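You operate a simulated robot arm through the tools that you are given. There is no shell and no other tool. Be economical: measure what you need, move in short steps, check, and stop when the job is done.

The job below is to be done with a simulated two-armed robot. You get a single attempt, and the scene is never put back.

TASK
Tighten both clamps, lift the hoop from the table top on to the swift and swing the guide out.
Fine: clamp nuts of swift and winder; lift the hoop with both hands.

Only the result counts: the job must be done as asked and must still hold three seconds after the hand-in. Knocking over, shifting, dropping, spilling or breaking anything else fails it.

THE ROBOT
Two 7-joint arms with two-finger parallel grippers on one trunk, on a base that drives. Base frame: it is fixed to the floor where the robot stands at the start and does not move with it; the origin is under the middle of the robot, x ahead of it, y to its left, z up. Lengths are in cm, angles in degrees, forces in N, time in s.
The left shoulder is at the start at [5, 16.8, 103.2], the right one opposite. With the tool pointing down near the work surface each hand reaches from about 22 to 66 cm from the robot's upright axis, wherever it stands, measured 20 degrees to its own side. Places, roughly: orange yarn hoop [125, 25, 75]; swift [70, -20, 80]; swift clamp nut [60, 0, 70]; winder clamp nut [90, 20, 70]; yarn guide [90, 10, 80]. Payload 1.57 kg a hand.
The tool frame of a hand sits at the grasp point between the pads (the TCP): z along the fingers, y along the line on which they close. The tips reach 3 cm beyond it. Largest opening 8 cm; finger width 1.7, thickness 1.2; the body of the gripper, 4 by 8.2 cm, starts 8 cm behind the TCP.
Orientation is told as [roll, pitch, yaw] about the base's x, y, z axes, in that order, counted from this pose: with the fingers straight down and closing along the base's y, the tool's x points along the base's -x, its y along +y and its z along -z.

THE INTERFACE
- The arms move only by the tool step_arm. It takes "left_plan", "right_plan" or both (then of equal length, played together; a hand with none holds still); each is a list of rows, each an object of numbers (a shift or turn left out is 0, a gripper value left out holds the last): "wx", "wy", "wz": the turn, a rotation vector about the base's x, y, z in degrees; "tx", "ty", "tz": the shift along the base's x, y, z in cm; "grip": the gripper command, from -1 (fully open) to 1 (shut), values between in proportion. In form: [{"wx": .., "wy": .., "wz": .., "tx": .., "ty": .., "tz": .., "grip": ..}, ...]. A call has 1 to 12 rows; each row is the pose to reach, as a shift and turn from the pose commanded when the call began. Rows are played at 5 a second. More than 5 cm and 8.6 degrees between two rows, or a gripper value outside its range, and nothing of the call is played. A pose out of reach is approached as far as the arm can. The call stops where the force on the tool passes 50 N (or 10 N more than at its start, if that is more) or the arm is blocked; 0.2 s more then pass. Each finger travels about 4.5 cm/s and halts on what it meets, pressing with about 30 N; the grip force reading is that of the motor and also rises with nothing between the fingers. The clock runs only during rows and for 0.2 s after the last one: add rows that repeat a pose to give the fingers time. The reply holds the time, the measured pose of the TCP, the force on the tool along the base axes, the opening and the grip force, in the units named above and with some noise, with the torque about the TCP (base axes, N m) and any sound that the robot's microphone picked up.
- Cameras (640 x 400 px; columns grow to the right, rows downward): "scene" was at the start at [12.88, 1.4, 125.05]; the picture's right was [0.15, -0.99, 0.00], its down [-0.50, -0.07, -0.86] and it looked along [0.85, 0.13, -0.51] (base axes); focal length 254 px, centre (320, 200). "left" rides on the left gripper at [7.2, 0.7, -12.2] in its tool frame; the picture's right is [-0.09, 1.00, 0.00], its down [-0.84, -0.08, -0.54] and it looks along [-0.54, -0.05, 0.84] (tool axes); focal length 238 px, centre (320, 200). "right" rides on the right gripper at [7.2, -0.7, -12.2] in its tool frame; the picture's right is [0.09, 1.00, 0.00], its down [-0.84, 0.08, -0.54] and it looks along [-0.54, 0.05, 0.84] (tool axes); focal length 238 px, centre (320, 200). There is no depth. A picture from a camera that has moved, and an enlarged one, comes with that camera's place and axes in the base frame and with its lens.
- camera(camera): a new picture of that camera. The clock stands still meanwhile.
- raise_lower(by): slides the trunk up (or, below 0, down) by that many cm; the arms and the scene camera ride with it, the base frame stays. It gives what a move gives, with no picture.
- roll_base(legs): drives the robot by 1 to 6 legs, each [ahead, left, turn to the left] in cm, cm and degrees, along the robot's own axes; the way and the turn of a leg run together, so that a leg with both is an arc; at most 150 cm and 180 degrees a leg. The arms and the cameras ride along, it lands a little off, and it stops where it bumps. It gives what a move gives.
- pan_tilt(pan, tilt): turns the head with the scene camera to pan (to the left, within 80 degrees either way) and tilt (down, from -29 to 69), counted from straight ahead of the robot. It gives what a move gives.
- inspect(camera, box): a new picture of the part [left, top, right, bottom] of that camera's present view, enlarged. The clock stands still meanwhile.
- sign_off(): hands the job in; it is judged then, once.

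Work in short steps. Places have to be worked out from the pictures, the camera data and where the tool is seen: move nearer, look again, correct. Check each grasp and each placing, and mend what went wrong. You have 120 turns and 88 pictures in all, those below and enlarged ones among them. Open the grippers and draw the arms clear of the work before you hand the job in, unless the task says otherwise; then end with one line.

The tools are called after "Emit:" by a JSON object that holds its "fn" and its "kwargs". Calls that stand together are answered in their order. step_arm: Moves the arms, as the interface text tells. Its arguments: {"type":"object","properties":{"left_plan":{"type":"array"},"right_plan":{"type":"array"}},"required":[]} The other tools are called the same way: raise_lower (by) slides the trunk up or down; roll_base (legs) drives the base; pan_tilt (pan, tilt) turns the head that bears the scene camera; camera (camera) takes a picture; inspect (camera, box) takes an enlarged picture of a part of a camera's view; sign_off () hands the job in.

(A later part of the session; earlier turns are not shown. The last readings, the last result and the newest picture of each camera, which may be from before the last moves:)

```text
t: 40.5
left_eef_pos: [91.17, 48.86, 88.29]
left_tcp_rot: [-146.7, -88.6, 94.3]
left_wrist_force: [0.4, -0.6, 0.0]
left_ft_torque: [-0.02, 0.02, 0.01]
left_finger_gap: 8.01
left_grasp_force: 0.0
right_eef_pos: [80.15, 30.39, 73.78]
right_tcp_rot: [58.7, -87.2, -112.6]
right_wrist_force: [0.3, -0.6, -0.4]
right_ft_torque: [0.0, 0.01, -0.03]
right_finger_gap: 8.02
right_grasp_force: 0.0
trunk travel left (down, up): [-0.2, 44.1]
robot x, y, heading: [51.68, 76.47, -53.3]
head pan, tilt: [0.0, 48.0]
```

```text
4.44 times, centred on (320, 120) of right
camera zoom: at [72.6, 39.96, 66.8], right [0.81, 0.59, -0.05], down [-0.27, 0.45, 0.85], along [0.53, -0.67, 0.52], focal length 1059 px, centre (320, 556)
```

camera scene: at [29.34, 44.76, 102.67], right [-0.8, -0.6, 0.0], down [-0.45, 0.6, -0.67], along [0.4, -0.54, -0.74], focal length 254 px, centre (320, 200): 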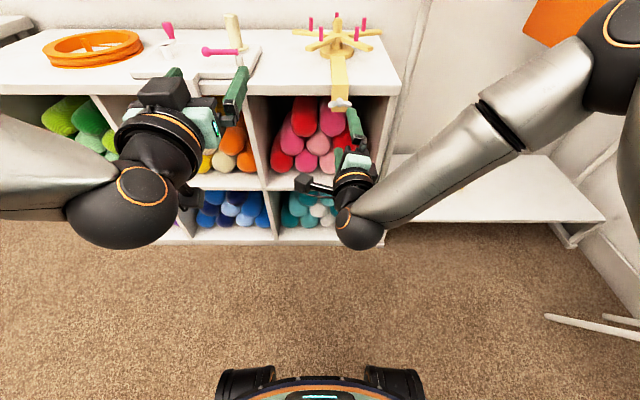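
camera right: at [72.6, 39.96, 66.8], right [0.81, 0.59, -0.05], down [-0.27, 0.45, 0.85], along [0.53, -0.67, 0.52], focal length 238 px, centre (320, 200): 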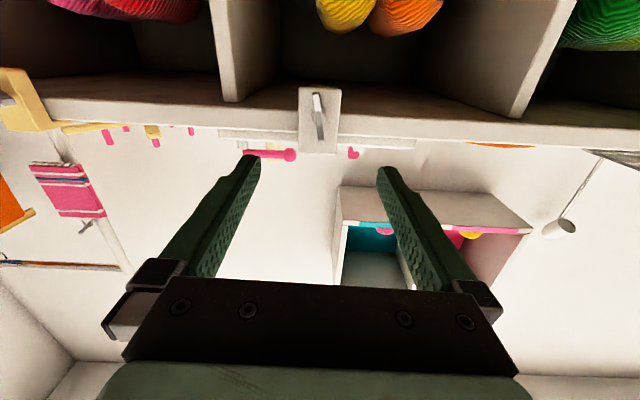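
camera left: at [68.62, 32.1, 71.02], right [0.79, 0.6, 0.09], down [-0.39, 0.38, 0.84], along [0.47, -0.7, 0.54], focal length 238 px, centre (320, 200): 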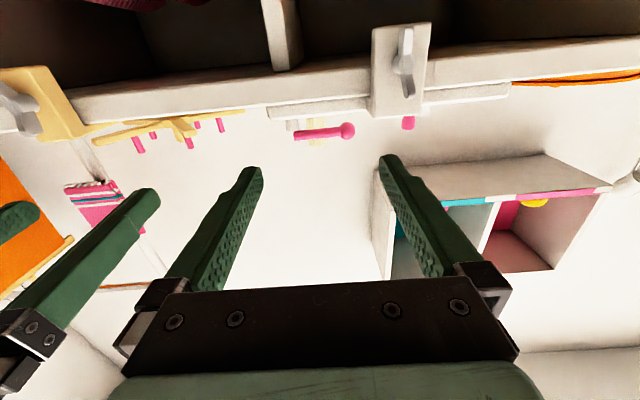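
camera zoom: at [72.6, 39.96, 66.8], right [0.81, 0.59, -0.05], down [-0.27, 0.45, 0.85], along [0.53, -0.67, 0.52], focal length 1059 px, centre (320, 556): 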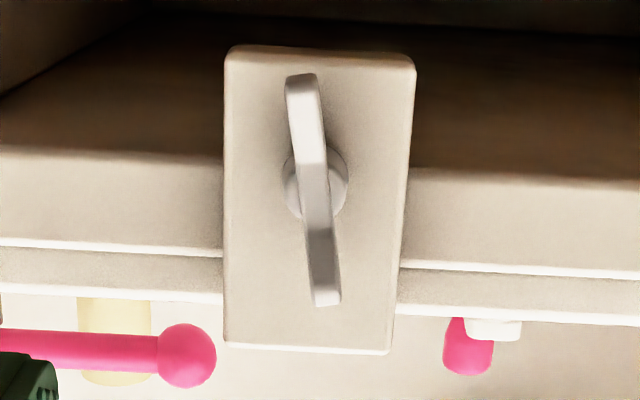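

The winder's wing nut has the same pose: s≈82, z≈72.8. I roll the hand −9° and approach to 3 cm short, then check.

Emit:
{"fn": "step_arm", "kwargs": {"right_plan": [{"wx": -1.8, "wy": 2.4, "tx": 1.9, "ty": -2.7, "tz": -0.4}, {"wx": -3.6, "wy": 4.8, "tx": 3.8, "ty": -5.4, "tz": -0.7}, {"wx": -5.4, "wy": 7.2, "tx": 5.64, "ty": -8, "tz": -0.95}, {"wx": -5.4, "wy": 7.2, "tx": 5.64, "ty": -8, "tz": -0.95}]}}

Emit:
{"fn": "camera", "kwargs": {"camera": "right"}}

```text
t: 41.5
left_eef_pos: [91.23, 48.89, 88.32]
left_tcp_rot: [-146.6, -88.6, 94.1]
left_wrist_force: [0.0, -0.7, 0.3]
left_ft_torque: [0.02, 0.03, 0.03]
left_finger_gap: 8.0
left_grasp_force: 0.1
right_eef_pos: [85.94, 22.23, 72.62]
right_tcp_rot: [-79.6, -83.3, 25.6]
right_wrist_force: [-0.4, -0.2, 0.5]
right_ft_torque: [0.04, -0.01, 0.0]
right_finger_gap: 8.0
right_grasp_force: 0.1
trunk travel left (down, up): [-0.2, 44.1]
robot x, y, heading: [51.94, 76.14, -53.0]
head pan, tilt: [0.0, 48.0]
```

```text
58 pictures are left
camera right: at [77.4, 31.28, 65.91], right [0.79, 0.58, -0.21], down [-0.17, 0.53, 0.83], along [0.59, -0.62, 0.51], focal length 238 px, centre (320, 200)
```

right: 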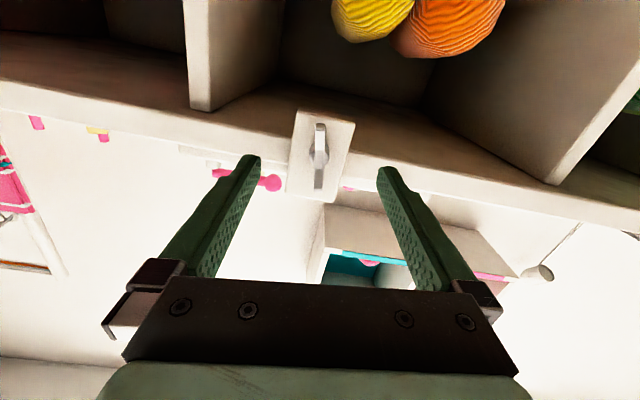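

Aligned within 0.3 cm. I advance 2.7 cm and close on the wing.

Emit:
{"fn": "step_arm", "kwargs": {"right_plan": [{"tx": 0.8, "ty": -1.2}, {"tx": 1.5, "ty": -2.3}, {"tx": 1.5, "ty": -2.3}, {"tx": 1.5, "ty": -2.3, "grip": 1}, {"tx": 1.5, "ty": -2.3}, {"tx": 1.5, "ty": -2.3}, {"tx": 1.5, "ty": -2.3}, {"tx": 1.5, "ty": -2.3}, {"tx": 1.5, "ty": -2.3}]}}

Emit:
{"fn": "inspect", "kwargs": {"camera": "right", "box": [220, 90, 420, 220]}}

```text
t: 43.5
left_eef_pos: [91.23, 48.87, 88.27]
left_tcp_rot: [-146.9, -88.6, 94.3]
left_wrist_force: [0.4, 0.6, 0.2]
left_ft_torque: [-0.01, 0.01, -0.01]
left_finger_gap: 8.0
left_grasp_force: 0.0
right_eef_pos: [87.37, 19.97, 72.59]
right_tcp_rot: [-79.4, -83.3, 25.5]
right_wrist_force: [-0.2, -0.6, 0.3]
right_ft_torque: [0.08, 0.06, 0.26]
right_finger_gap: 0.8
right_grasp_force: 27.0
trunk travel left (down, up): [-0.2, 44.1]
robot x, y, heading: [51.84, 76.45, -53.0]
head pan, tilt: [0.0, 48.0]
```

```text
3.08 times, centred on (320, 155) of right
camera zoom: at [78.99, 29.07, 65.94], right [0.79, 0.58, -0.21], down [-0.17, 0.53, 0.83], along [0.59, -0.62, 0.51], focal length 733 px, centre (320, 338)
```

zoom: 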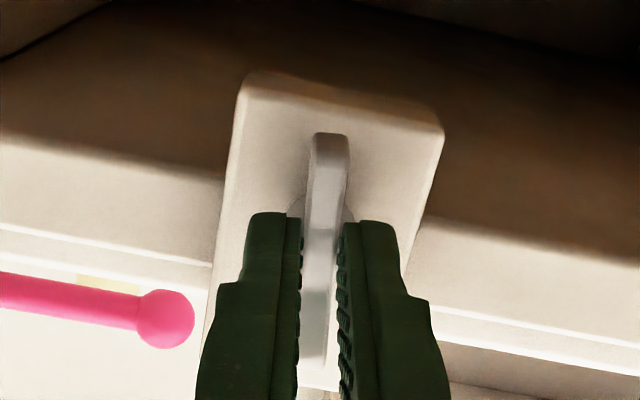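

Same good grip. I turn clockwise, 88° in one go.

Emit:
{"fn": "step_arm", "kwargs": {"right_plan": [{"wx": 4.8, "wy": -6.4, "grip": 1}, {"wx": 9.6, "wy": -12.8}, {"wx": 14.4, "wy": -19.2}, {"wx": 19.2, "wy": -25.6}, {"wx": 24, "wy": -32}, {"wx": 28.8, "wy": -38.4}, {"wx": 33.6, "wy": -44.8}, {"wx": 38.4, "wy": -51.2}, {"wx": 43.2, "wy": -57.6}, {"wx": 48, "wy": -64}, {"wx": 52.8, "wy": -70.4}, {"wx": 52.8, "wy": -70.4}]}}

Emit:
{"fn": "step_arm", "kwargs": {"right_plan": [{"wx": 2.4, "wy": -3.2, "grip": 1}, {"wx": 4.8, "wy": -6.4}, {"wx": 7.2, "wy": -9.6}, {"wx": 7.2, "wy": -9.6}]}}

```text
t: 46.1
left_eef_pos: [91.25, 48.72, 88.37]
left_tcp_rot: [-144.6, -88.7, 92.0]
left_wrist_force: [0.1, 0.1, -0.2]
left_ft_torque: [0.0, -0.01, 0.0]
left_finger_gap: 7.99
left_grasp_force: 0.0
right_eef_pos: [87.71, 20.33, 73.03]
right_tcp_rot: [88.8, -8.4, -142.4]
right_wrist_force: [12.7, -13.3, -0.5]
right_ft_torque: [-0.19, -0.1, 0.55]
right_finger_gap: 0.8
right_grasp_force: 26.7
right hand out of reach, approached as far as the arm can: row 10, 11, 12
trunk travel left (down, up): [-0.2, 44.1]
robot x, y, heading: [51.67, 76.02, -53.4]
head pan, tilt: [0.0, 48.0]
```

```text
t: 47.1
left_eef_pos: [91.08, 48.77, 88.18]
left_tcp_rot: [-147.3, -88.6, 94.9]
left_wrist_force: [-0.3, 0.2, 0.2]
left_ft_torque: [-0.02, 0.0, -0.01]
left_finger_gap: 8.03
left_grasp_force: 0.1
right_eef_pos: [87.65, 20.3, 72.9]
right_tcp_rot: [88.9, 3.5, -142.7]
right_wrist_force: [-7.0, -21.6, -2.4]
right_ft_torque: [-0.46, 0.24, -0.55]
right_finger_gap: 0.82
right_grasp_force: 27.4
trunk travel left (down, up): [-0.2, 44.1]
robot x, y, heading: [51.94, 76.22, -53.3]
head pan, tilt: [0.0, 48.0]
```

About 100° turned, torque rising (0.47 Nm). I add 14° more to feel the stop.

Emit:
{"fn": "step_arm", "kwargs": {"right_plan": [{"wx": 2.4, "wy": -3.2, "grip": 1}, {"wx": 4.8, "wy": -6.4}, {"wx": 8.4, "wy": -11.2}, {"wx": 8.4, "wy": -11.2}]}}

Emit:
{"fn": "inspect", "kwargs": {"camera": "right", "box": [220, 90, 420, 220]}}

```text
t: 48.1
left_eef_pos: [91.18, 48.81, 88.28]
left_tcp_rot: [-148.8, -88.7, 96.2]
left_wrist_force: [0.1, 0.4, -0.1]
left_ft_torque: [0.0, -0.01, 0.02]
left_finger_gap: 8.0
left_grasp_force: 0.1
right_eef_pos: [87.79, 20.43, 73.08]
right_tcp_rot: [88.9, 17.5, -142.8]
right_wrist_force: [-16.9, -15.5, -8.1]
right_ft_torque: [-0.5, 0.42, -0.08]
right_finger_gap: 1.26
right_grasp_force: 28.9
right hand out of reach, approached as far as the arm can: row 1, 2, 3, 4
trunk travel left (down, up): [-0.2, 44.1]
robot x, y, heading: [52.03, 75.93, -53.5]
head pan, tilt: [0.0, 48.0]
```

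```text
3.08 times, centred on (320, 155) of right
camera zoom: at [85.91, 34.34, 74.83], right [-0.16, -0.14, 0.98], down [-0.98, -0.07, -0.17], along [0.09, -0.99, -0.13], focal length 733 px, centre (320, 338)
```

zoom: 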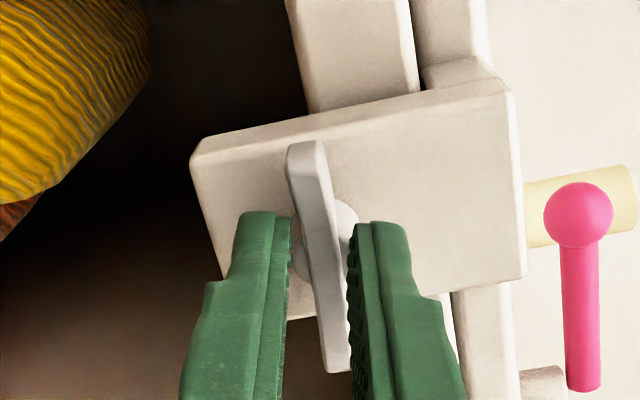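

The fingers slip on the wing again: winder nut tight. I open, back off, and roll the hand back.

Emit:
{"fn": "step_arm", "kwargs": {"right_plan": [{"grip": -1}, {"grip": -1}, {"grip": -1}, {"grip": -1}, {"tx": -1.8, "ty": 2.4}, {"tx": -3.6, "ty": 4.8}, {"tx": -5.4, "ty": 7.2}, {"tx": -7.2, "ty": 9.6}, {"tx": -9, "ty": 12}, {"tx": -9, "ty": 12}]}}

Emit:
{"fn": "step_arm", "kwargs": {"right_plan": [{"wx": -5, "wy": 6.67}, {"wx": -10, "wy": 13.3}, {"wx": -15, "wy": 20}, {"wx": -20, "wy": 26.7}, {"wx": -25, "wy": 33.3}, {"wx": -30, "wy": 40}, {"wx": -35, "wy": 46.7}, {"wx": -40, "wy": 53.3}, {"wx": -45, "wy": 60}, {"wx": -50, "wy": 66.7}, {"wx": -55, "wy": 73.3}, {"wx": -60, "wy": 80}]}}

Emit:
{"fn": "raise_lower", "kwargs": {"by": 26}}

```text
t: 50.3
left_eef_pos: [91.31, 48.89, 88.43]
left_tcp_rot: [-146.8, -88.6, 94.2]
left_wrist_force: [0.7, 0.6, -0.5]
left_ft_torque: [-0.01, -0.03, 0.0]
left_finger_gap: 8.01
left_grasp_force: 0.1
right_eef_pos: [79.0, 32.76, 73.15]
right_tcp_rot: [89.6, 17.4, -141.9]
right_wrist_force: [-0.4, 0.9, -0.3]
right_ft_torque: [-0.01, 0.01, 0.02]
right_finger_gap: 7.99
right_grasp_force: 0.1
trunk travel left (down, up): [-0.2, 44.1]
robot x, y, heading: [52.22, 76.61, -53.3]
head pan, tilt: [0.0, 48.0]
```

```text
t: 52.9
left_eef_pos: [91.1, 48.81, 88.33]
left_tcp_rot: [-146.8, -88.6, 94.2]
left_wrist_force: [0.3, -0.6, -0.3]
left_ft_torque: [-0.03, -0.01, -0.02]
left_finger_gap: 8.01
left_grasp_force: 0.0
right_eef_pos: [79.14, 32.7, 73.5]
right_tcp_rot: [79.1, -82.5, -132.9]
right_wrist_force: [-1.0, 0.0, 0.9]
right_ft_torque: [-0.03, 0.0, 0.0]
right_finger_gap: 7.99
right_grasp_force: 0.1
trunk travel left (down, up): [-0.2, 44.1]
robot x, y, heading: [52.21, 76.16, -53.2]
head pan, tilt: [0.0, 48.0]
```

```text
t: 55.6
left_eef_pos: [91.25, 48.98, 114.32]
left_tcp_rot: [-146.7, -88.7, 94.1]
left_wrist_force: [1.1, 0.4, 0.3]
left_ft_torque: [0.01, -0.03, 0.0]
left_finger_gap: 8.02
left_grasp_force: 0.1
right_eef_pos: [79.18, 32.7, 99.46]
right_tcp_rot: [79.1, -82.4, -133.0]
right_wrist_force: [0.2, 0.0, -0.5]
right_ft_torque: [0.01, -0.03, 0.01]
right_finger_gap: 8.01
right_grasp_force: 0.0
trunk travel left (down, up): [-26.2, 18.1]
robot x, y, heading: [52.15, 76.46, -53.4]
head pan, tilt: [0.0, 48.0]
```

Both hands are clear. With the trunk raised I pitch both hands down again and set them symmetrically in front of the robot.

Emit:
{"fn": "step_arm", "kwargs": {"right_plan": [{"wx": 6, "wy": 4.5, "tx": -0.6, "ty": -0.45, "tz": 0.5}, {"wx": 12, "wy": 9, "tx": -1.2, "ty": -0.9, "tz": 1}, {"wx": 18, "wy": 13.5, "tx": -1.8, "ty": -1.35, "tz": 1.5}, {"wx": 24, "wy": 18, "tx": -2.4, "ty": -1.8, "tz": 2}, {"wx": 30, "wy": 22.5, "tx": -3, "ty": -2.25, "tz": 2.5}, {"wx": 36, "wy": 27, "tx": -3.6, "ty": -2.7, "tz": 3}, {"wx": 42, "wy": 31.5, "tx": -4.2, "ty": -3.15, "tz": 3.5}, {"wx": 48, "wy": 36, "tx": -4.8, "ty": -3.6, "tz": 4}, {"wx": 54, "wy": 40.5, "tx": -5.4, "ty": -4.05, "tz": 4.5}, {"wx": 60, "wy": 45, "tx": -6, "ty": -4.5, "tz": 5}, {"wx": 66, "wy": 49.5, "tx": -6.6, "ty": -4.95, "tz": 5.5}, {"wx": 72, "wy": 54, "tx": -7.2, "ty": -5.4, "tz": 6}], "left_plan": [{"wx": 6, "wy": 4.5, "tx": 0.2, "ty": -0.4, "tz": -0.5}, {"wx": 12, "wy": 9, "tx": 0.4, "ty": -0.9, "tz": -1}, {"wx": 18, "wy": 13.5, "tx": 0.7, "ty": -1.3, "tz": -1.5}, {"wx": 24, "wy": 18, "tx": 0.9, "ty": -1.8, "tz": -2}, {"wx": 30, "wy": 22.5, "tx": 1.1, "ty": -2.2, "tz": -2.5}, {"wx": 36, "wy": 27, "tx": 1.4, "ty": -2.7, "tz": -3}, {"wx": 42, "wy": 31.5, "tx": 1.6, "ty": -3.1, "tz": -3.5}, {"wx": 48, "wy": 36, "tx": 1.9, "ty": -3.6, "tz": -4}, {"wx": 54, "wy": 40.5, "tx": 2.1, "ty": -4, "tz": -4.5}, {"wx": 60, "wy": 45, "tx": 2.3, "ty": -4.5, "tz": -5}, {"wx": 66, "wy": 49.5, "tx": 2.6, "ty": -4.9, "tz": -5.5}, {"wx": 72, "wy": 54, "tx": 2.8, "ty": -5.4, "tz": -6}]}}

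```text
t: 58.2
left_eef_pos: [93.97, 43.52, 108.5]
left_tcp_rot: [0.6, -1.0, -52.5]
left_wrist_force: [-0.1, 0.1, 0.4]
left_ft_torque: [-0.01, 0.0, 0.03]
left_finger_gap: 8.0
left_grasp_force: 0.2
right_eef_pos: [72.01, 27.31, 105.39]
right_tcp_rot: [-0.8, 1.5, -60.5]
right_wrist_force: [-0.3, -0.5, -0.2]
right_ft_torque: [0.03, 0.03, -0.02]
right_finger_gap: 7.99
right_grasp_force: 0.1
trunk travel left (down, up): [-26.2, 18.1]
robot x, y, heading: [51.57, 76.42, -53.2]
head pan, tilt: [0.0, 48.0]
```

Hands are down at z≈106. I drive ahead 30 cm and left 28 cm to face the hoop, then look.

Emit:
{"fn": "roll_base", "kwargs": {"legs": [[30, 0, 0], [0, 28.4, 0]]}}

Emit:
{"fn": "pan_tilt", "kwargs": {"pan": 0, "tilt": 45}}

Emit:
{"fn": "camera", "kwargs": {"camera": "scene"}}

Emit:
{"fn": "camera", "kwargs": {"camera": "left"}}

```text
t: 61.8
left_eef_pos: [134.84, 35.86, 108.48]
left_tcp_rot: [0.6, -1.2, -52.8]
left_wrist_force: [0.4, -1.0, -0.6]
left_ft_torque: [-0.05, -0.01, 0.01]
left_finger_gap: 8.01
left_grasp_force: 0.1
right_eef_pos: [112.79, 19.92, 105.35]
right_tcp_rot: [-0.9, 1.3, -61.0]
right_wrist_force: [-0.5, 0.1, 0.2]
right_ft_torque: [-0.01, 0.03, 0.01]
right_finger_gap: 8.02
right_grasp_force: 0.1
trunk travel left (down, up): [-26.2, 18.1]
robot x, y, heading: [93.18, 69.1, -53.6]
head pan, tilt: [0.0, 48.0]
```

```text
t: 62.4
left_eef_pos: [134.8, 35.91, 108.47]
left_tcp_rot: [0.6, -1.2, -52.9]
left_wrist_force: [-0.5, -0.2, 0.1]
left_ft_torque: [0.01, -0.01, 0.01]
left_finger_gap: 7.97
left_grasp_force: 0.2
right_eef_pos: [112.69, 19.76, 105.4]
right_tcp_rot: [-0.8, 1.3, -61.0]
right_wrist_force: [-0.3, 0.6, 0.0]
right_ft_torque: [0.03, 0.01, 0.02]
right_finger_gap: 7.98
right_grasp_force: 0.1
trunk travel left (down, up): [-26.2, 18.1]
robot x, y, heading: [93.1, 68.82, -53.9]
head pan, tilt: [0.0, 45.0]
```

```text
55 pictures are left
camera scene: at [100.21, 59.35, 129.08], right [-0.8, -0.59, 0.0], down [-0.42, 0.57, -0.71], along [0.42, -0.57, -0.71], focal length 254 px, centre (320, 200)
```

scene: 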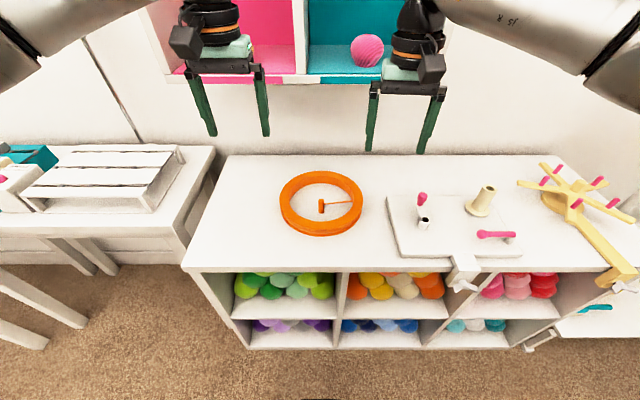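

```text
54 pictures are left
camera left: at [130.71, 42.01, 120.44], right [0.85, 0.53, 0.01], down [0.43, -0.71, 0.56], along [0.3, -0.47, -0.83], focal length 238 px, centre (320, 200)
```

left: 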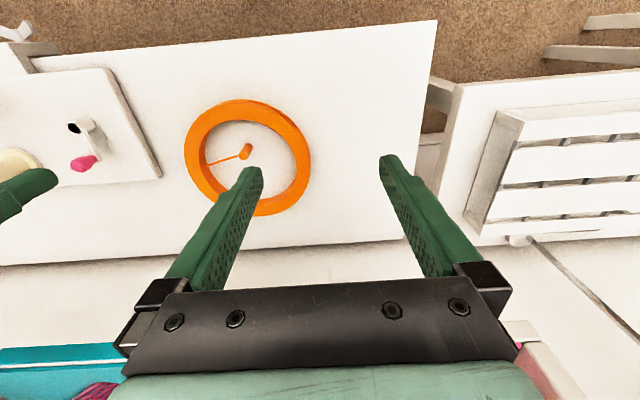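

Hoop centre by two views ≈ (129.1, 19.9): s≈115.2, n≈-61.5, outer diameter ≈ 23.5. I zoom on the hoop to understand the little post and spoke inside.

Emit:
{"fn": "inspect", "kwargs": {"camera": "scene", "box": [270, 165, 370, 240]}}

Emit:
{"fn": "inspect", "kwargs": {"camera": "left", "box": [170, 85, 330, 225]}}

Emit:
{"fn": "camera", "kwargs": {"camera": "right"}}

```text
5.33 times, centred on (320, 202) of scene
camera zoom: at [100.21, 59.35, 129.08], right [-0.8, -0.59, 0.0], down [-0.42, 0.57, -0.71], along [0.42, -0.57, -0.71], focal length 1352 px, centre (320, 187)
```

zoom: 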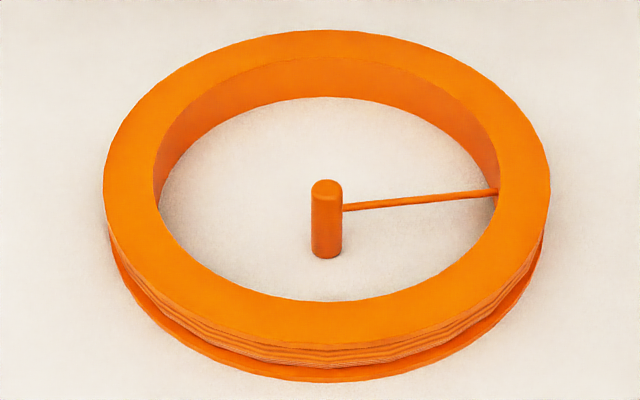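

```text
2.86 times, centred on (250, 155) of left
camera zoom: at [130.71, 42.01, 120.44], right [0.85, 0.53, 0.01], down [0.43, -0.71, 0.56], along [0.3, -0.47, -0.83], focal length 681 px, centre (520, 329)
```

zoom: 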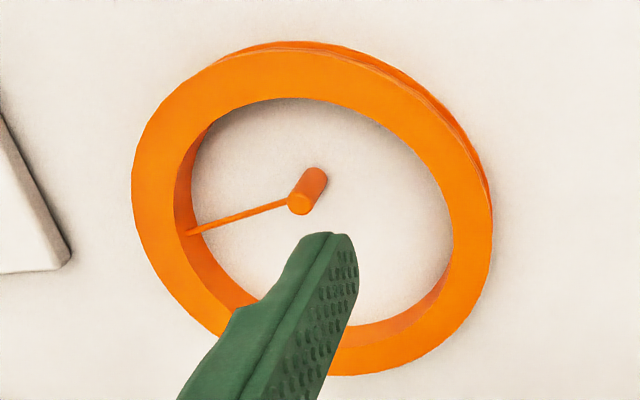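

```text
51 pictures are left
camera right: at [108.9, 25.58, 117.76], right [0.83, 0.56, -0.01], down [0.49, -0.7, 0.52], along [0.29, -0.44, -0.85], focal length 238 px, centre (320, 200)
```

right: 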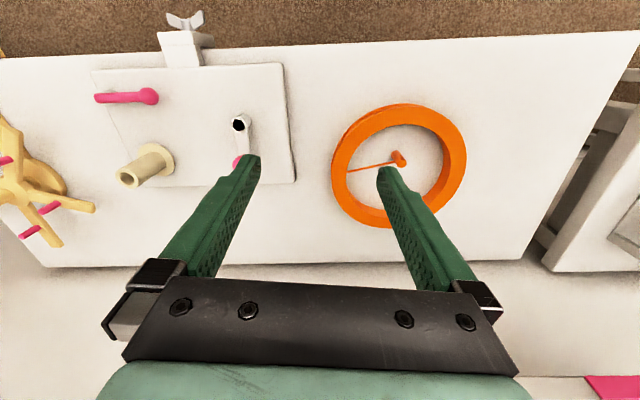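

The post stands about the hoop's centre with a thin link to its wall; I shall see on a small lift whether it comes along. I drive 6 cm nearer first.

Emit:
{"fn": "roll_base", "kwargs": {"legs": [[6, 0, 0.7]]}}

```text
t: 63.4
left_eef_pos: [138.92, 31.41, 108.34]
left_tcp_rot: [0.6, -1.2, -52.1]
left_wrist_force: [0.8, 0.6, 0.3]
left_ft_torque: [0.05, 0.01, -0.04]
left_finger_gap: 8.01
left_grasp_force: 0.0
right_eef_pos: [116.94, 15.19, 105.32]
right_tcp_rot: [-0.8, 1.5, -60.2]
right_wrist_force: [-0.2, 0.0, 0.5]
right_ft_torque: [0.03, 0.03, 0.02]
right_finger_gap: 7.97
right_grasp_force: 0.0
trunk travel left (down, up): [-26.2, 18.1]
robot x, y, heading: [96.53, 64.23, -52.7]
head pan, tilt: [0.0, 45.0]
```

I bring both open hands above the hoop's left and right sides at z≈90, squared to it.

Emit:
{"fn": "step_arm", "kwargs": {"left_plan": [{"wx": 0.1, "wy": 0.3, "wz": -0.2, "tx": -0.4, "ty": -1.3, "tz": -4.5, "grip": -1}, {"wx": 0.3, "wy": 0.6, "wz": -0.5, "tx": -0.8, "ty": -2.7, "tz": -9}, {"wx": 0.5, "wy": 0.9, "wz": -0.8, "tx": -1.3, "ty": -4, "tz": -13.7}, {"wx": 0.6, "wy": 1.2, "wz": -1, "tx": -1.7, "ty": -5.4, "tz": -18.3}, {"wx": 0.6, "wy": 1.2, "wz": -1, "tx": -1.7, "ty": -5.4, "tz": -18.3}], "right_plan": [{"wx": -0.2, "wy": -0.4, "wz": 1.8, "tx": 1, "ty": -0.4, "tz": -3.8, "grip": -1}, {"wx": -0.4, "wy": -0.7, "wz": 3.5, "tx": 2, "ty": -0.7, "tz": -7.6}, {"wx": -0.7, "wy": -1.1, "wz": 5.3, "tx": 3, "ty": -1.1, "tz": -11.5}, {"wx": -0.9, "wy": -1.45, "wz": 7.1, "tx": 3.9, "ty": -1.4, "tz": -15.3}, {"wx": -0.9, "wy": -1.45, "wz": 7.1, "tx": 3.9, "ty": -1.4, "tz": -15.3}]}}

Emit:
{"fn": "camera", "kwargs": {"camera": "left"}}

Emit:
{"fn": "camera", "kwargs": {"camera": "right"}}

```text
t: 64.6
left_eef_pos: [136.98, 26.1, 90.29]
left_tcp_rot: [0.1, 0.0, -53.1]
left_wrist_force: [0.0, 0.8, 0.0]
left_ft_torque: [0.04, -0.02, 0.01]
left_finger_gap: 7.99
left_grasp_force: 0.1
right_eef_pos: [120.92, 13.99, 90.0]
right_tcp_rot: [0.0, -0.3, -53.2]
right_wrist_force: [0.8, -0.8, -0.8]
right_ft_torque: [0.02, 0.02, -0.03]
right_finger_gap: 8.0
right_grasp_force: 0.1
trunk travel left (down, up): [-26.2, 18.1]
robot x, y, heading: [96.74, 63.99, -52.9]
head pan, tilt: [0.0, 45.0]
```

```text
50 pictures are left
camera left: at [133.05, 32.29, 102.41], right [0.85, 0.52, 0.0], down [0.44, -0.72, 0.54], along [0.28, -0.46, -0.84], focal length 238 px, centre (320, 200)
```

left: 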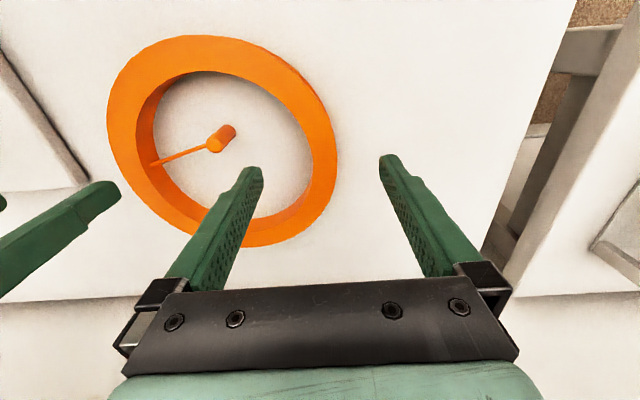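

```text
49 pictures are left
camera right: at [116.03, 19.26, 102.22], right [0.74, 0.67, 0.0], down [0.56, -0.62, 0.55], along [0.36, -0.41, -0.84], focal length 238 px, centre (320, 200)
```

right: 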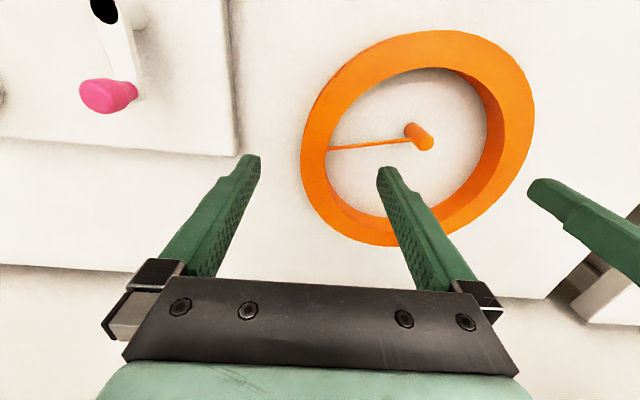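

Triangulated: post base (128.2,20.1), table ≈75.8, ring centre s≈114.7, n≈-61.2. Hands are within 0.5 cm of the wanted sides; I correct and descend so the fingers straddle the ring wall.

Emit:
{"fn": "step_arm", "kwargs": {"left_plan": [{"tx": -0.4, "ty": -0.3, "tz": -3.5}, {"tx": -0.4, "ty": -0.3, "tz": -7}, {"tx": -0.4, "ty": -0.3, "tz": -9}, {"tx": -0.4, "ty": -0.3, "tz": -10.2}, {"tx": -0.4, "ty": -0.3, "tz": -10.2}], "right_plan": [{"tx": -0.4, "ty": -0.3, "tz": -3.5}, {"tx": -0.4, "ty": -0.3, "tz": -7}, {"tx": -0.4, "ty": -0.3, "tz": -9}, {"tx": -0.4, "ty": -0.3, "tz": -9.9}, {"tx": -0.4, "ty": -0.3, "tz": -9.9}]}}

Emit:
{"fn": "camera", "kwargs": {"camera": "left"}}

Emit:
{"fn": "camera", "kwargs": {"camera": "right"}}

```text
t: 65.8
left_eef_pos: [136.59, 25.74, 80.04]
left_tcp_rot: [0.1, -0.1, -53.1]
left_wrist_force: [1.0, 0.4, 1.0]
left_ft_torque: [0.01, -0.03, 0.02]
left_finger_gap: 8.01
left_grasp_force: 0.1
right_eef_pos: [120.32, 13.55, 80.33]
right_tcp_rot: [-0.1, -0.3, -53.1]
right_wrist_force: [0.2, 0.4, 0.5]
right_ft_torque: [-0.04, -0.03, 0.0]
right_finger_gap: 8.0
right_grasp_force: 0.0
trunk travel left (down, up): [-26.2, 18.1]
robot x, y, heading: [96.37, 64.43, -52.9]
head pan, tilt: [0.0, 45.0]
```

```text
48 pictures are left
camera left: at [132.84, 31.96, 92.16], right [0.85, 0.52, 0.0], down [0.44, -0.72, 0.54], along [0.28, -0.46, -0.84], focal length 238 px, centre (320, 200)
```

left: 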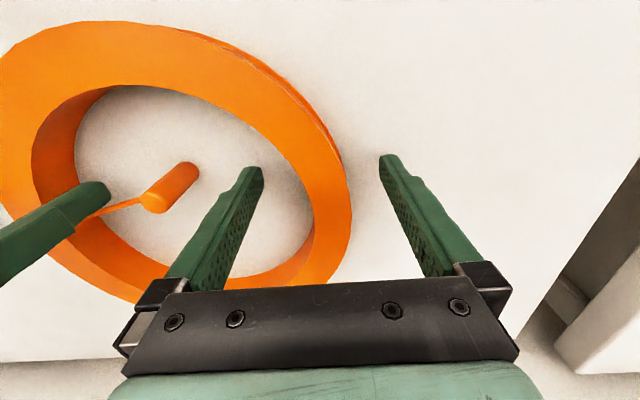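

```text
47 pictures are left
camera right: at [115.46, 18.97, 92.45], right [0.74, 0.67, 0.0], down [0.56, -0.62, 0.55], along [0.36, -0.41, -0.84], focal length 238 px, centre (320, 200)
```

right: 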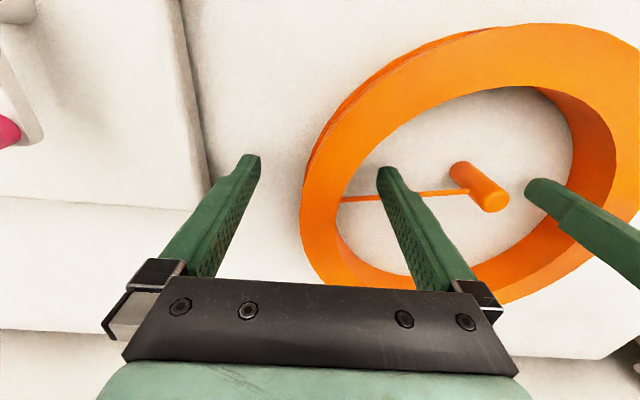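

The fingers straddle the wall on both sides. The thin link meets the wall just beside the right inner finger, so I shift the right hand 1 cm toward me, then close both.

Emit:
{"fn": "step_arm", "kwargs": {"left_plan": [{"grip": -1}, {"grip": -1}, {"grip": 1}, {"grip": 1}, {"grip": 1}, {"grip": 1}, {"grip": 1}], "right_plan": [{"tx": -0.6, "ty": 0.8, "tz": -0.3}, {"tx": -0.6, "ty": 0.8, "tz": -0.3}, {"tx": -0.6, "ty": 0.8, "tz": -0.3, "grip": 1}, {"tx": -0.6, "ty": 0.8, "tz": -0.3}, {"tx": -0.6, "ty": 0.8, "tz": -0.3}, {"tx": -0.6, "ty": 0.8, "tz": -0.3}, {"tx": -0.6, "ty": 0.8, "tz": -0.3}]}}

Emit:
{"fn": "camera", "kwargs": {"camera": "right"}}

```text
t: 67.4
left_eef_pos: [136.37, 25.81, 80.09]
left_tcp_rot: [-0.1, 0.1, -53.3]
left_wrist_force: [-14.5, -4.9, 0.8]
left_ft_torque: [-0.12, 0.25, 0.03]
left_finger_gap: 2.72
left_grasp_force: 29.9
right_eef_pos: [119.87, 14.54, 79.99]
right_tcp_rot: [0.3, -0.2, -53.2]
right_wrist_force: [14.8, 5.9, -0.3]
right_ft_torque: [0.12, -0.13, -0.85]
right_finger_gap: 2.82
right_grasp_force: 29.9
trunk travel left (down, up): [-26.2, 18.1]
robot x, y, heading: [96.71, 64.26, -53.1]
head pan, tilt: [0.0, 45.0]
```

```text
46 pictures are left
camera right: at [114.93, 19.8, 92.18], right [0.74, 0.67, 0.0], down [0.56, -0.62, 0.55], along [0.37, -0.4, -0.84], focal length 238 px, centre (320, 200)
```

right: 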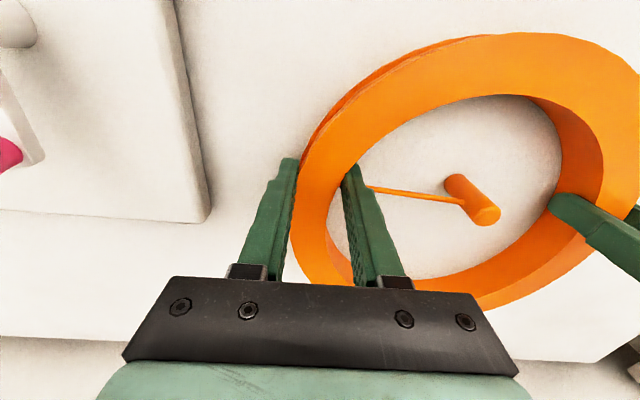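

Both hands grip the wall (gaps 2.7–2.8). I ease the small outward pull and lift 3 cm, then look at what the post does.

Emit:
{"fn": "step_arm", "kwargs": {"left_plan": [{"tx": -0.2, "ty": -0.15, "grip": 1}, {"tx": -0.2, "ty": -0.15, "tz": 1}, {"tx": -0.2, "ty": -0.15, "tz": 2}, {"tx": -0.2, "ty": -0.15, "tz": 3}, {"tx": -0.2, "ty": -0.15, "tz": 3}], "right_plan": [{"tx": 0.2, "ty": 0.15, "grip": 1}, {"tx": 0.2, "ty": 0.15, "tz": 1}, {"tx": 0.2, "ty": 0.15, "tz": 2}, {"tx": 0.2, "ty": 0.15, "tz": 3}, {"tx": 0.2, "ty": 0.15, "tz": 3}]}}

Emit:
{"fn": "camera", "kwargs": {"camera": "scene"}}

Emit:
{"fn": "camera", "kwargs": {"camera": "right"}}

```text
t: 68.6
left_eef_pos: [136.5, 25.77, 82.94]
left_tcp_rot: [0.1, 0.0, -53.2]
left_wrist_force: [-9.6, 0.8, -1.3]
left_ft_torque: [0.13, 0.26, 0.03]
left_finger_gap: 2.67
left_grasp_force: 29.6
right_eef_pos: [119.91, 14.47, 83.01]
right_tcp_rot: [-0.1, -0.2, -53.3]
right_wrist_force: [10.4, -0.4, 0.7]
right_ft_torque: [-0.05, -0.3, -1.17]
right_finger_gap: 2.8
right_grasp_force: 29.4
trunk travel left (down, up): [-26.2, 18.1]
robot x, y, heading: [96.9, 64.36, -52.8]
head pan, tilt: [0.0, 45.0]
```

```text
45 pictures are left
camera scene: at [103.92, 54.63, 129.08], right [-0.8, -0.6, 0.0], down [-0.43, 0.56, -0.71], along [0.43, -0.56, -0.71], focal length 254 px, centre (320, 200)
```

scene: 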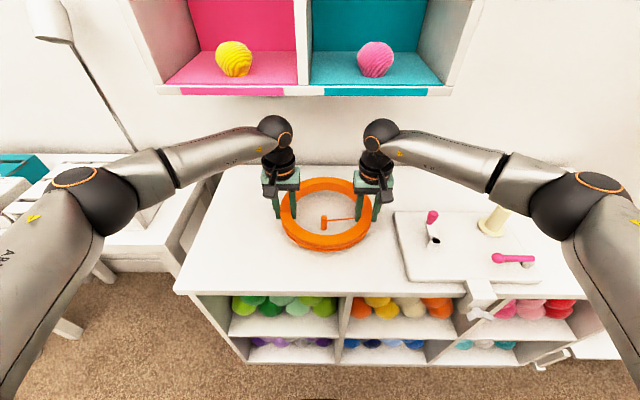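

```text
44 pictures are left
camera right: at [115.05, 19.81, 95.07], right [0.74, 0.67, 0.0], down [0.56, -0.62, 0.55], along [0.36, -0.41, -0.84], focal length 238 px, centre (320, 200)
```

right: 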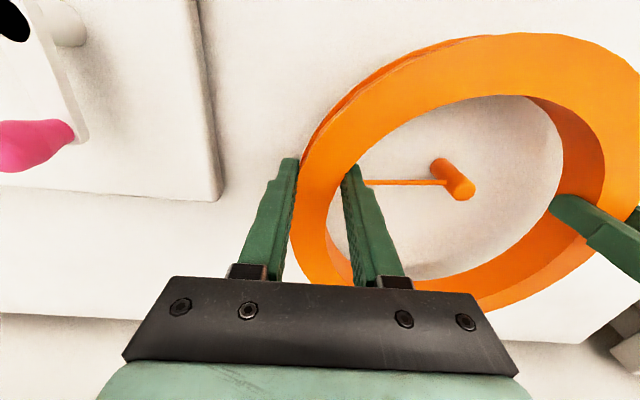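

The hoop rose while the post seems to stay. I zoom to see what the link does.

Emit:
{"fn": "inspect", "kwargs": {"camera": "right", "box": [340, 120, 500, 220]}}

Emit:
{"fn": "inspect", "kwargs": {"camera": "scene", "box": [260, 160, 400, 260]}}

```text
4.00 times, centred on (420, 170) of right
camera zoom: at [115.05, 19.81, 95.07], right [0.74, 0.67, 0.0], down [0.56, -0.62, 0.55], along [0.36, -0.41, -0.84], focal length 953 px, centre (-80, 320)
```

zoom: 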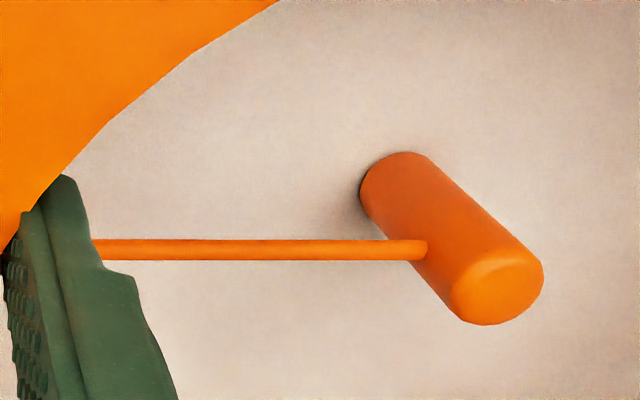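

```text
4.00 times, centred on (330, 210) of scene
camera zoom: at [103.92, 54.63, 129.08], right [-0.8, -0.6, 0.0], down [-0.43, 0.56, -0.71], along [0.43, -0.56, -0.71], focal length 1014 px, centre (280, 160)
```

zoom: 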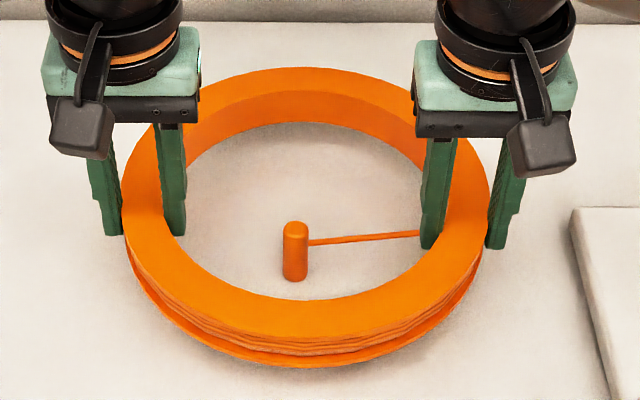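

The post still stands on the table at the same spot, with the link running up to the ring. I lift 5 cm more slowly and watch forces and the post.

Emit:
{"fn": "step_arm", "kwargs": {"left_plan": [{"tz": 1}, {"tz": 2}, {"tz": 3}, {"tz": 4}, {"tz": 5}, {"tz": 5}], "right_plan": [{"tz": 1}, {"tz": 2}, {"tz": 3}, {"tz": 4}, {"tz": 5}, {"tz": 5}]}}

Emit:
{"fn": "inspect", "kwargs": {"camera": "scene", "box": [260, 160, 400, 260]}}

```text
t: 70.0
left_eef_pos: [136.51, 25.72, 87.98]
left_tcp_rot: [0.2, 0.0, -53.2]
left_wrist_force: [-5.2, 1.0, -1.2]
left_ft_torque: [-0.09, 0.06, 0.19]
left_finger_gap: 2.69
left_grasp_force: 29.9
right_eef_pos: [119.92, 14.43, 87.92]
right_tcp_rot: [-0.1, -0.2, -53.3]
right_wrist_force: [5.0, -0.3, -0.8]
right_ft_torque: [0.19, -0.17, -0.91]
right_finger_gap: 2.83
right_grasp_force: 30.1
trunk travel left (down, up): [-26.2, 18.1]
robot x, y, heading: [96.29, 64.13, -52.9]
head pan, tilt: [0.0, 45.0]
```

```text
4.00 times, centred on (330, 210) of scene
camera zoom: at [103.92, 54.63, 129.08], right [-0.8, -0.6, 0.0], down [-0.43, 0.56, -0.71], along [0.43, -0.56, -0.71], focal length 1014 px, centre (280, 160)
```

zoom: 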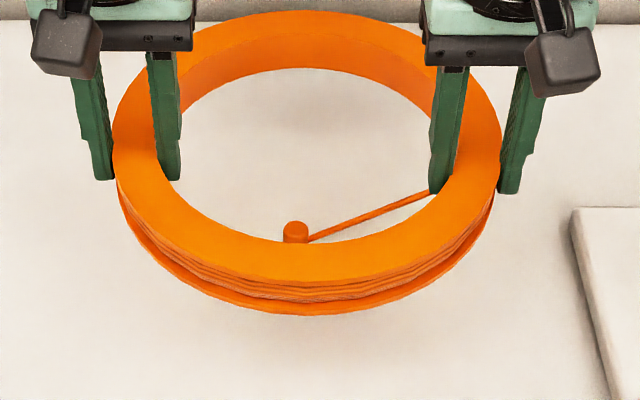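

The post stays put and no pull appears on the hands, so the link pays out like yarn. I lift 9 cm more to clear spool (top ≈87) and crank, then drive right in a first short leg while watching the post.

Emit:
{"fn": "step_arm", "kwargs": {"left_plan": [{"tz": 1.5}, {"tz": 3}, {"tz": 4.5}, {"tz": 6}, {"tz": 7.5}, {"tz": 9}, {"tz": 9}], "right_plan": [{"tz": 1.5}, {"tz": 3}, {"tz": 4.5}, {"tz": 6}, {"tz": 7.5}, {"tz": 9}, {"tz": 9}]}}

Emit:
{"fn": "roll_base", "kwargs": {"legs": [[0, -12, 0]]}}

Emit:
{"fn": "camera", "kwargs": {"camera": "scene"}}

```text
t: 71.6
left_eef_pos: [136.63, 25.76, 96.96]
left_tcp_rot: [0.3, -0.1, -53.0]
left_wrist_force: [3.2, 6.9, -2.3]
left_ft_torque: [0.14, -0.04, 0.15]
left_finger_gap: 2.7
left_grasp_force: 30.0
right_eef_pos: [119.96, 14.55, 96.89]
right_tcp_rot: [-0.1, -0.2, -53.3]
right_wrist_force: [-2.9, -6.8, 1.9]
right_ft_torque: [0.02, -0.17, -0.94]
right_finger_gap: 2.84
right_grasp_force: 30.1
trunk travel left (down, up): [-26.2, 18.1]
robot x, y, heading: [96.73, 64.31, -52.9]
head pan, tilt: [0.0, 45.0]
```

```text
t: 72.8
left_eef_pos: [127.17, 18.61, 96.96]
left_tcp_rot: [0.3, 0.0, -52.9]
left_wrist_force: [9.0, 9.8, -1.9]
left_ft_torque: [0.15, -0.23, 0.25]
left_finger_gap: 2.68
left_grasp_force: 30.1
right_eef_pos: [110.58, 7.37, 96.64]
right_tcp_rot: [-0.2, -0.3, -53.3]
right_wrist_force: [-10.2, -10.8, 0.6]
right_ft_torque: [-0.02, 0.0, -0.91]
right_finger_gap: 2.83
right_grasp_force: 30.2
trunk travel left (down, up): [-26.2, 18.1]
robot x, y, heading: [86.82, 56.91, -52.8]
head pan, tilt: [0.0, 45.0]
```

```text
40 pictures are left
camera scene: at [94.37, 47.4, 129.08], right [-0.8, -0.6, 0.0], down [-0.43, 0.56, -0.71], along [0.43, -0.56, -0.71], focal length 254 px, centre (320, 200)
```

scene: 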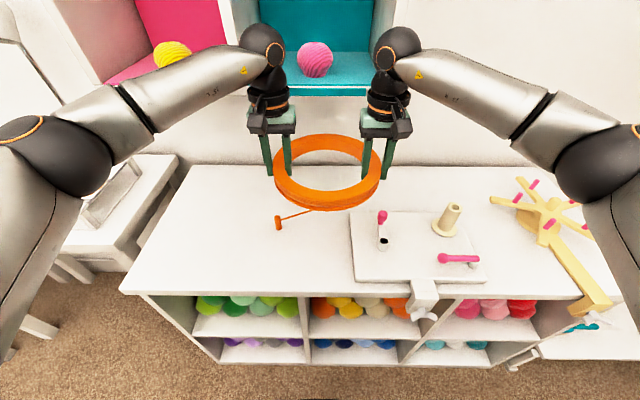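

The post stands still and the yarn just lengthens; no extra load. I continue 22 cm to the right and look again.

Emit:
{"fn": "roll_base", "kwargs": {"legs": [[0, -22, 0]]}}

Emit:
{"fn": "camera", "kwargs": {"camera": "scene"}}

```text
t: 74.5
left_eef_pos: [109.67, 5.37, 97.0]
left_tcp_rot: [0.1, 0.0, -53.0]
left_wrist_force: [-3.0, 4.5, -1.0]
left_ft_torque: [0.19, 0.15, 0.02]
left_finger_gap: 2.69
left_grasp_force: 29.9
right_eef_pos: [93.08, -5.82, 96.85]
right_tcp_rot: [-0.2, -0.2, -53.4]
right_wrist_force: [2.1, -5.3, -0.2]
right_ft_torque: [-0.08, -0.22, -1.08]
right_finger_gap: 2.77
right_grasp_force: 29.8
trunk travel left (down, up): [-26.2, 18.1]
robot x, y, heading: [70.09, 43.9, -53.0]
head pan, tilt: [0.0, 45.0]
```

```text
39 pictures are left
camera scene: at [77.03, 34.29, 129.08], right [-0.8, -0.6, 0.0], down [-0.43, 0.56, -0.71], along [0.43, -0.56, -0.71], focal length 254 px, centre (320, 200)
```

scene: 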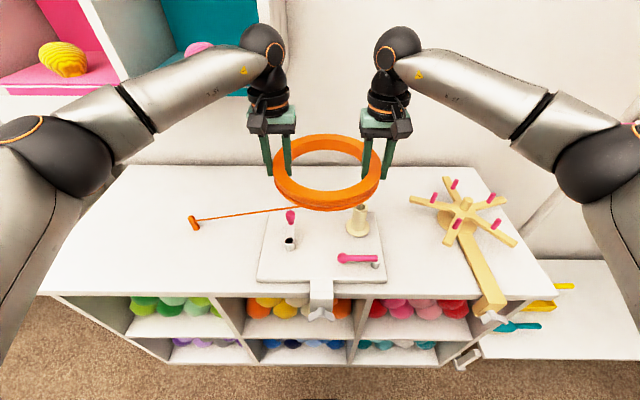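

Still fine. I drive the remaining 34.5 cm, to just about over the swift, at full height.

Emit:
{"fn": "roll_base", "kwargs": {"legs": [[0, -34.8, 0]]}}

Emit:
{"fn": "camera", "kwargs": {"camera": "scene"}}

Emit:
{"fn": "camera", "kwargs": {"camera": "left"}}

Emit:
{"fn": "camera", "kwargs": {"camera": "right"}}

```text
t: 76.8
left_eef_pos: [82.44, -15.19, 96.92]
left_tcp_rot: [0.2, 0.1, -52.7]
left_wrist_force: [-2.4, 4.1, -1.3]
left_ft_torque: [0.13, 0.17, 0.02]
left_finger_gap: 2.68
left_grasp_force: 30.6
right_eef_pos: [65.87, -26.59, 96.9]
right_tcp_rot: [-0.2, -0.4, -53.0]
right_wrist_force: [3.5, -4.2, 0.5]
right_ft_torque: [-0.08, -0.2, -1.09]
right_finger_gap: 2.78
right_grasp_force: 29.7
trunk travel left (down, up): [-26.2, 18.1]
robot x, y, heading: [42.26, 23.14, -52.8]
head pan, tilt: [0.0, 45.0]
```

```text
38 pictures are left
camera scene: at [49.59, 13.45, 129.08], right [-0.79, -0.61, 0.0], down [-0.43, 0.56, -0.71], along [0.43, -0.56, -0.71], focal length 254 px, centre (320, 200)
```

scene: 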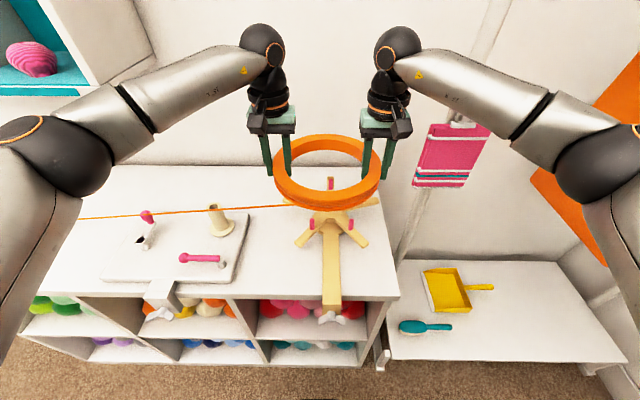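

```text
37 pictures are left
camera left: at [78.47, -9.2, 109.11], right [0.85, 0.53, 0.0], down [0.44, -0.71, 0.54], along [0.29, -0.46, -0.84], focal length 238 px, centre (320, 200)
```

left: 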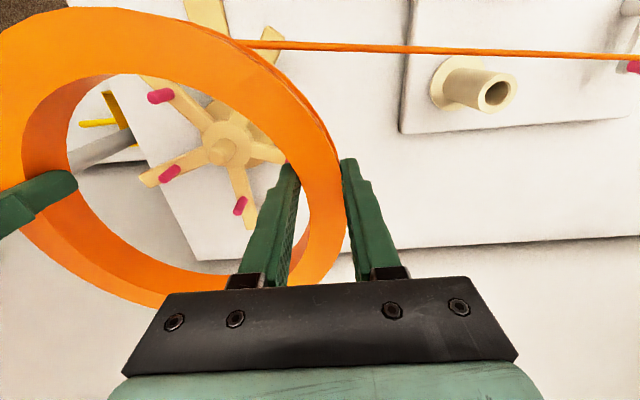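

```text
36 pictures are left
camera right: at [60.98, -21.24, 108.99], right [0.74, 0.67, 0.0], down [0.56, -0.62, 0.55], along [0.36, -0.41, -0.84], focal length 238 px, centre (320, 200)
```

right: 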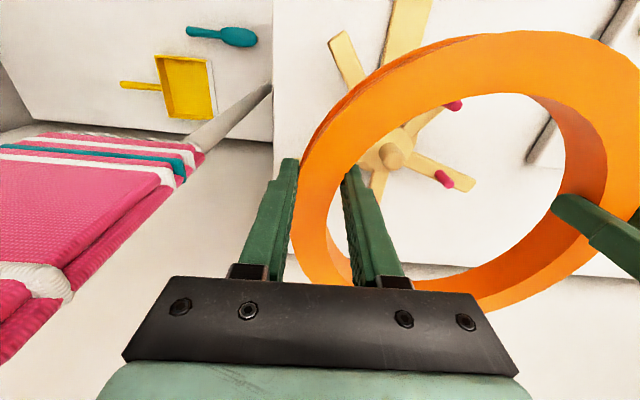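

Over the swift. Hub is about (74.2,-23.7), i.e. s≈45.4, n≈-63.4; the hoop centre is about s 46.8, n -61.3. I shift by that difference and come down to just above the pegs, then compare pegs and ring directly.

Emit:
{"fn": "step_arm", "kwargs": {"left_plan": [{"tx": 0.12, "ty": -1.2, "tz": -1}, {"tx": 0.24, "ty": -2.3, "tz": -2.5}, {"tx": 0.24, "ty": -2.3, "tz": -4.5}, {"tx": 0.24, "ty": -2.3, "tz": -6}, {"tx": 0.24, "ty": -2.3, "tz": -6}], "right_plan": [{"tx": 0.12, "ty": -1.2, "tz": -1}, {"tx": 0.24, "ty": -2.3, "tz": -2.5}, {"tx": 0.24, "ty": -2.3, "tz": -4.5}, {"tx": 0.24, "ty": -2.3, "tz": -6}, {"tx": 0.24, "ty": -2.3, "tz": -6}]}}

Emit:
{"fn": "inspect", "kwargs": {"camera": "scene", "box": [250, 130, 410, 250]}}

Emit:
{"fn": "camera", "kwargs": {"camera": "left"}}

Emit:
{"fn": "camera", "kwargs": {"camera": "right"}}

```text
t: 78.0
left_eef_pos: [82.68, -17.42, 90.96]
left_tcp_rot: [0.2, 0.1, -52.8]
left_wrist_force: [-1.2, 6.6, 2.0]
left_ft_torque: [0.43, 0.6, -0.1]
left_finger_gap: 2.7
left_grasp_force: 29.5
right_eef_pos: [66.02, -28.93, 90.86]
right_tcp_rot: [-0.2, -0.3, -53.2]
right_wrist_force: [2.0, -7.2, -3.7]
right_ft_torque: [-0.77, -0.01, -1.17]
right_finger_gap: 2.79
right_grasp_force: 30.5
trunk travel left (down, up): [-26.2, 18.1]
robot x, y, heading: [42.41, 23.14, -52.5]
head pan, tilt: [0.0, 45.0]
```

```text
3.33 times, centred on (330, 190) of scene
camera zoom: at [49.62, 13.47, 129.09], right [-0.79, -0.61, 0.0], down [-0.43, 0.56, -0.71], along [0.43, -0.56, -0.71], focal length 845 px, centre (287, 233)
```

zoom: 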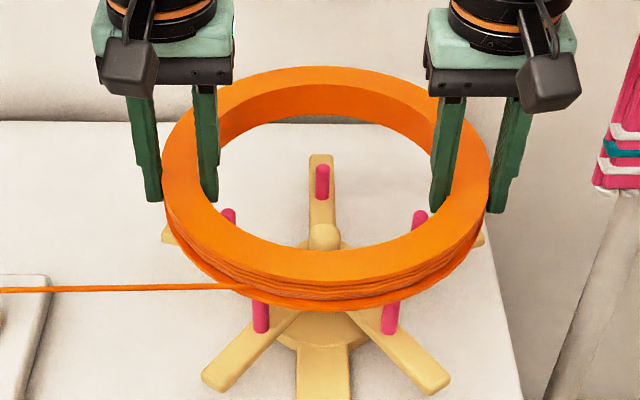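

```text
34 pictures are left
camera left: at [78.68, -11.55, 103.1], right [0.85, 0.53, 0.0], down [0.44, -0.72, 0.54], along [0.29, -0.46, -0.84], focal length 238 px, centre (320, 200)
```

left: 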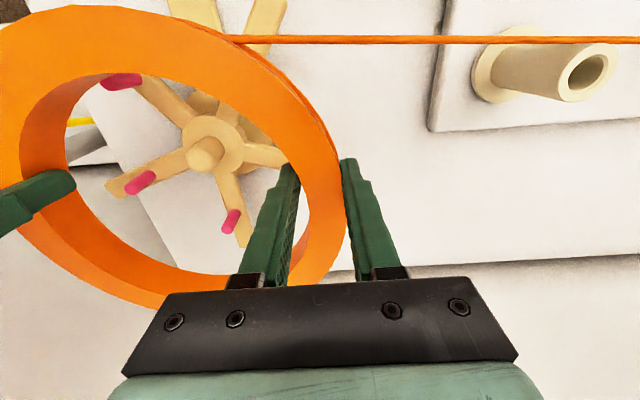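

```text
33 pictures are left
camera right: at [61.16, -23.47, 103.07], right [0.74, 0.67, -0.01], down [0.56, -0.62, 0.55], along [0.36, -0.41, -0.84], focal length 238 px, centre (320, 200)
```

right: 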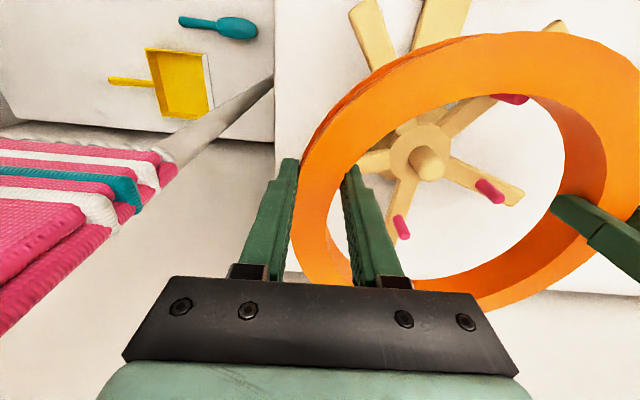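

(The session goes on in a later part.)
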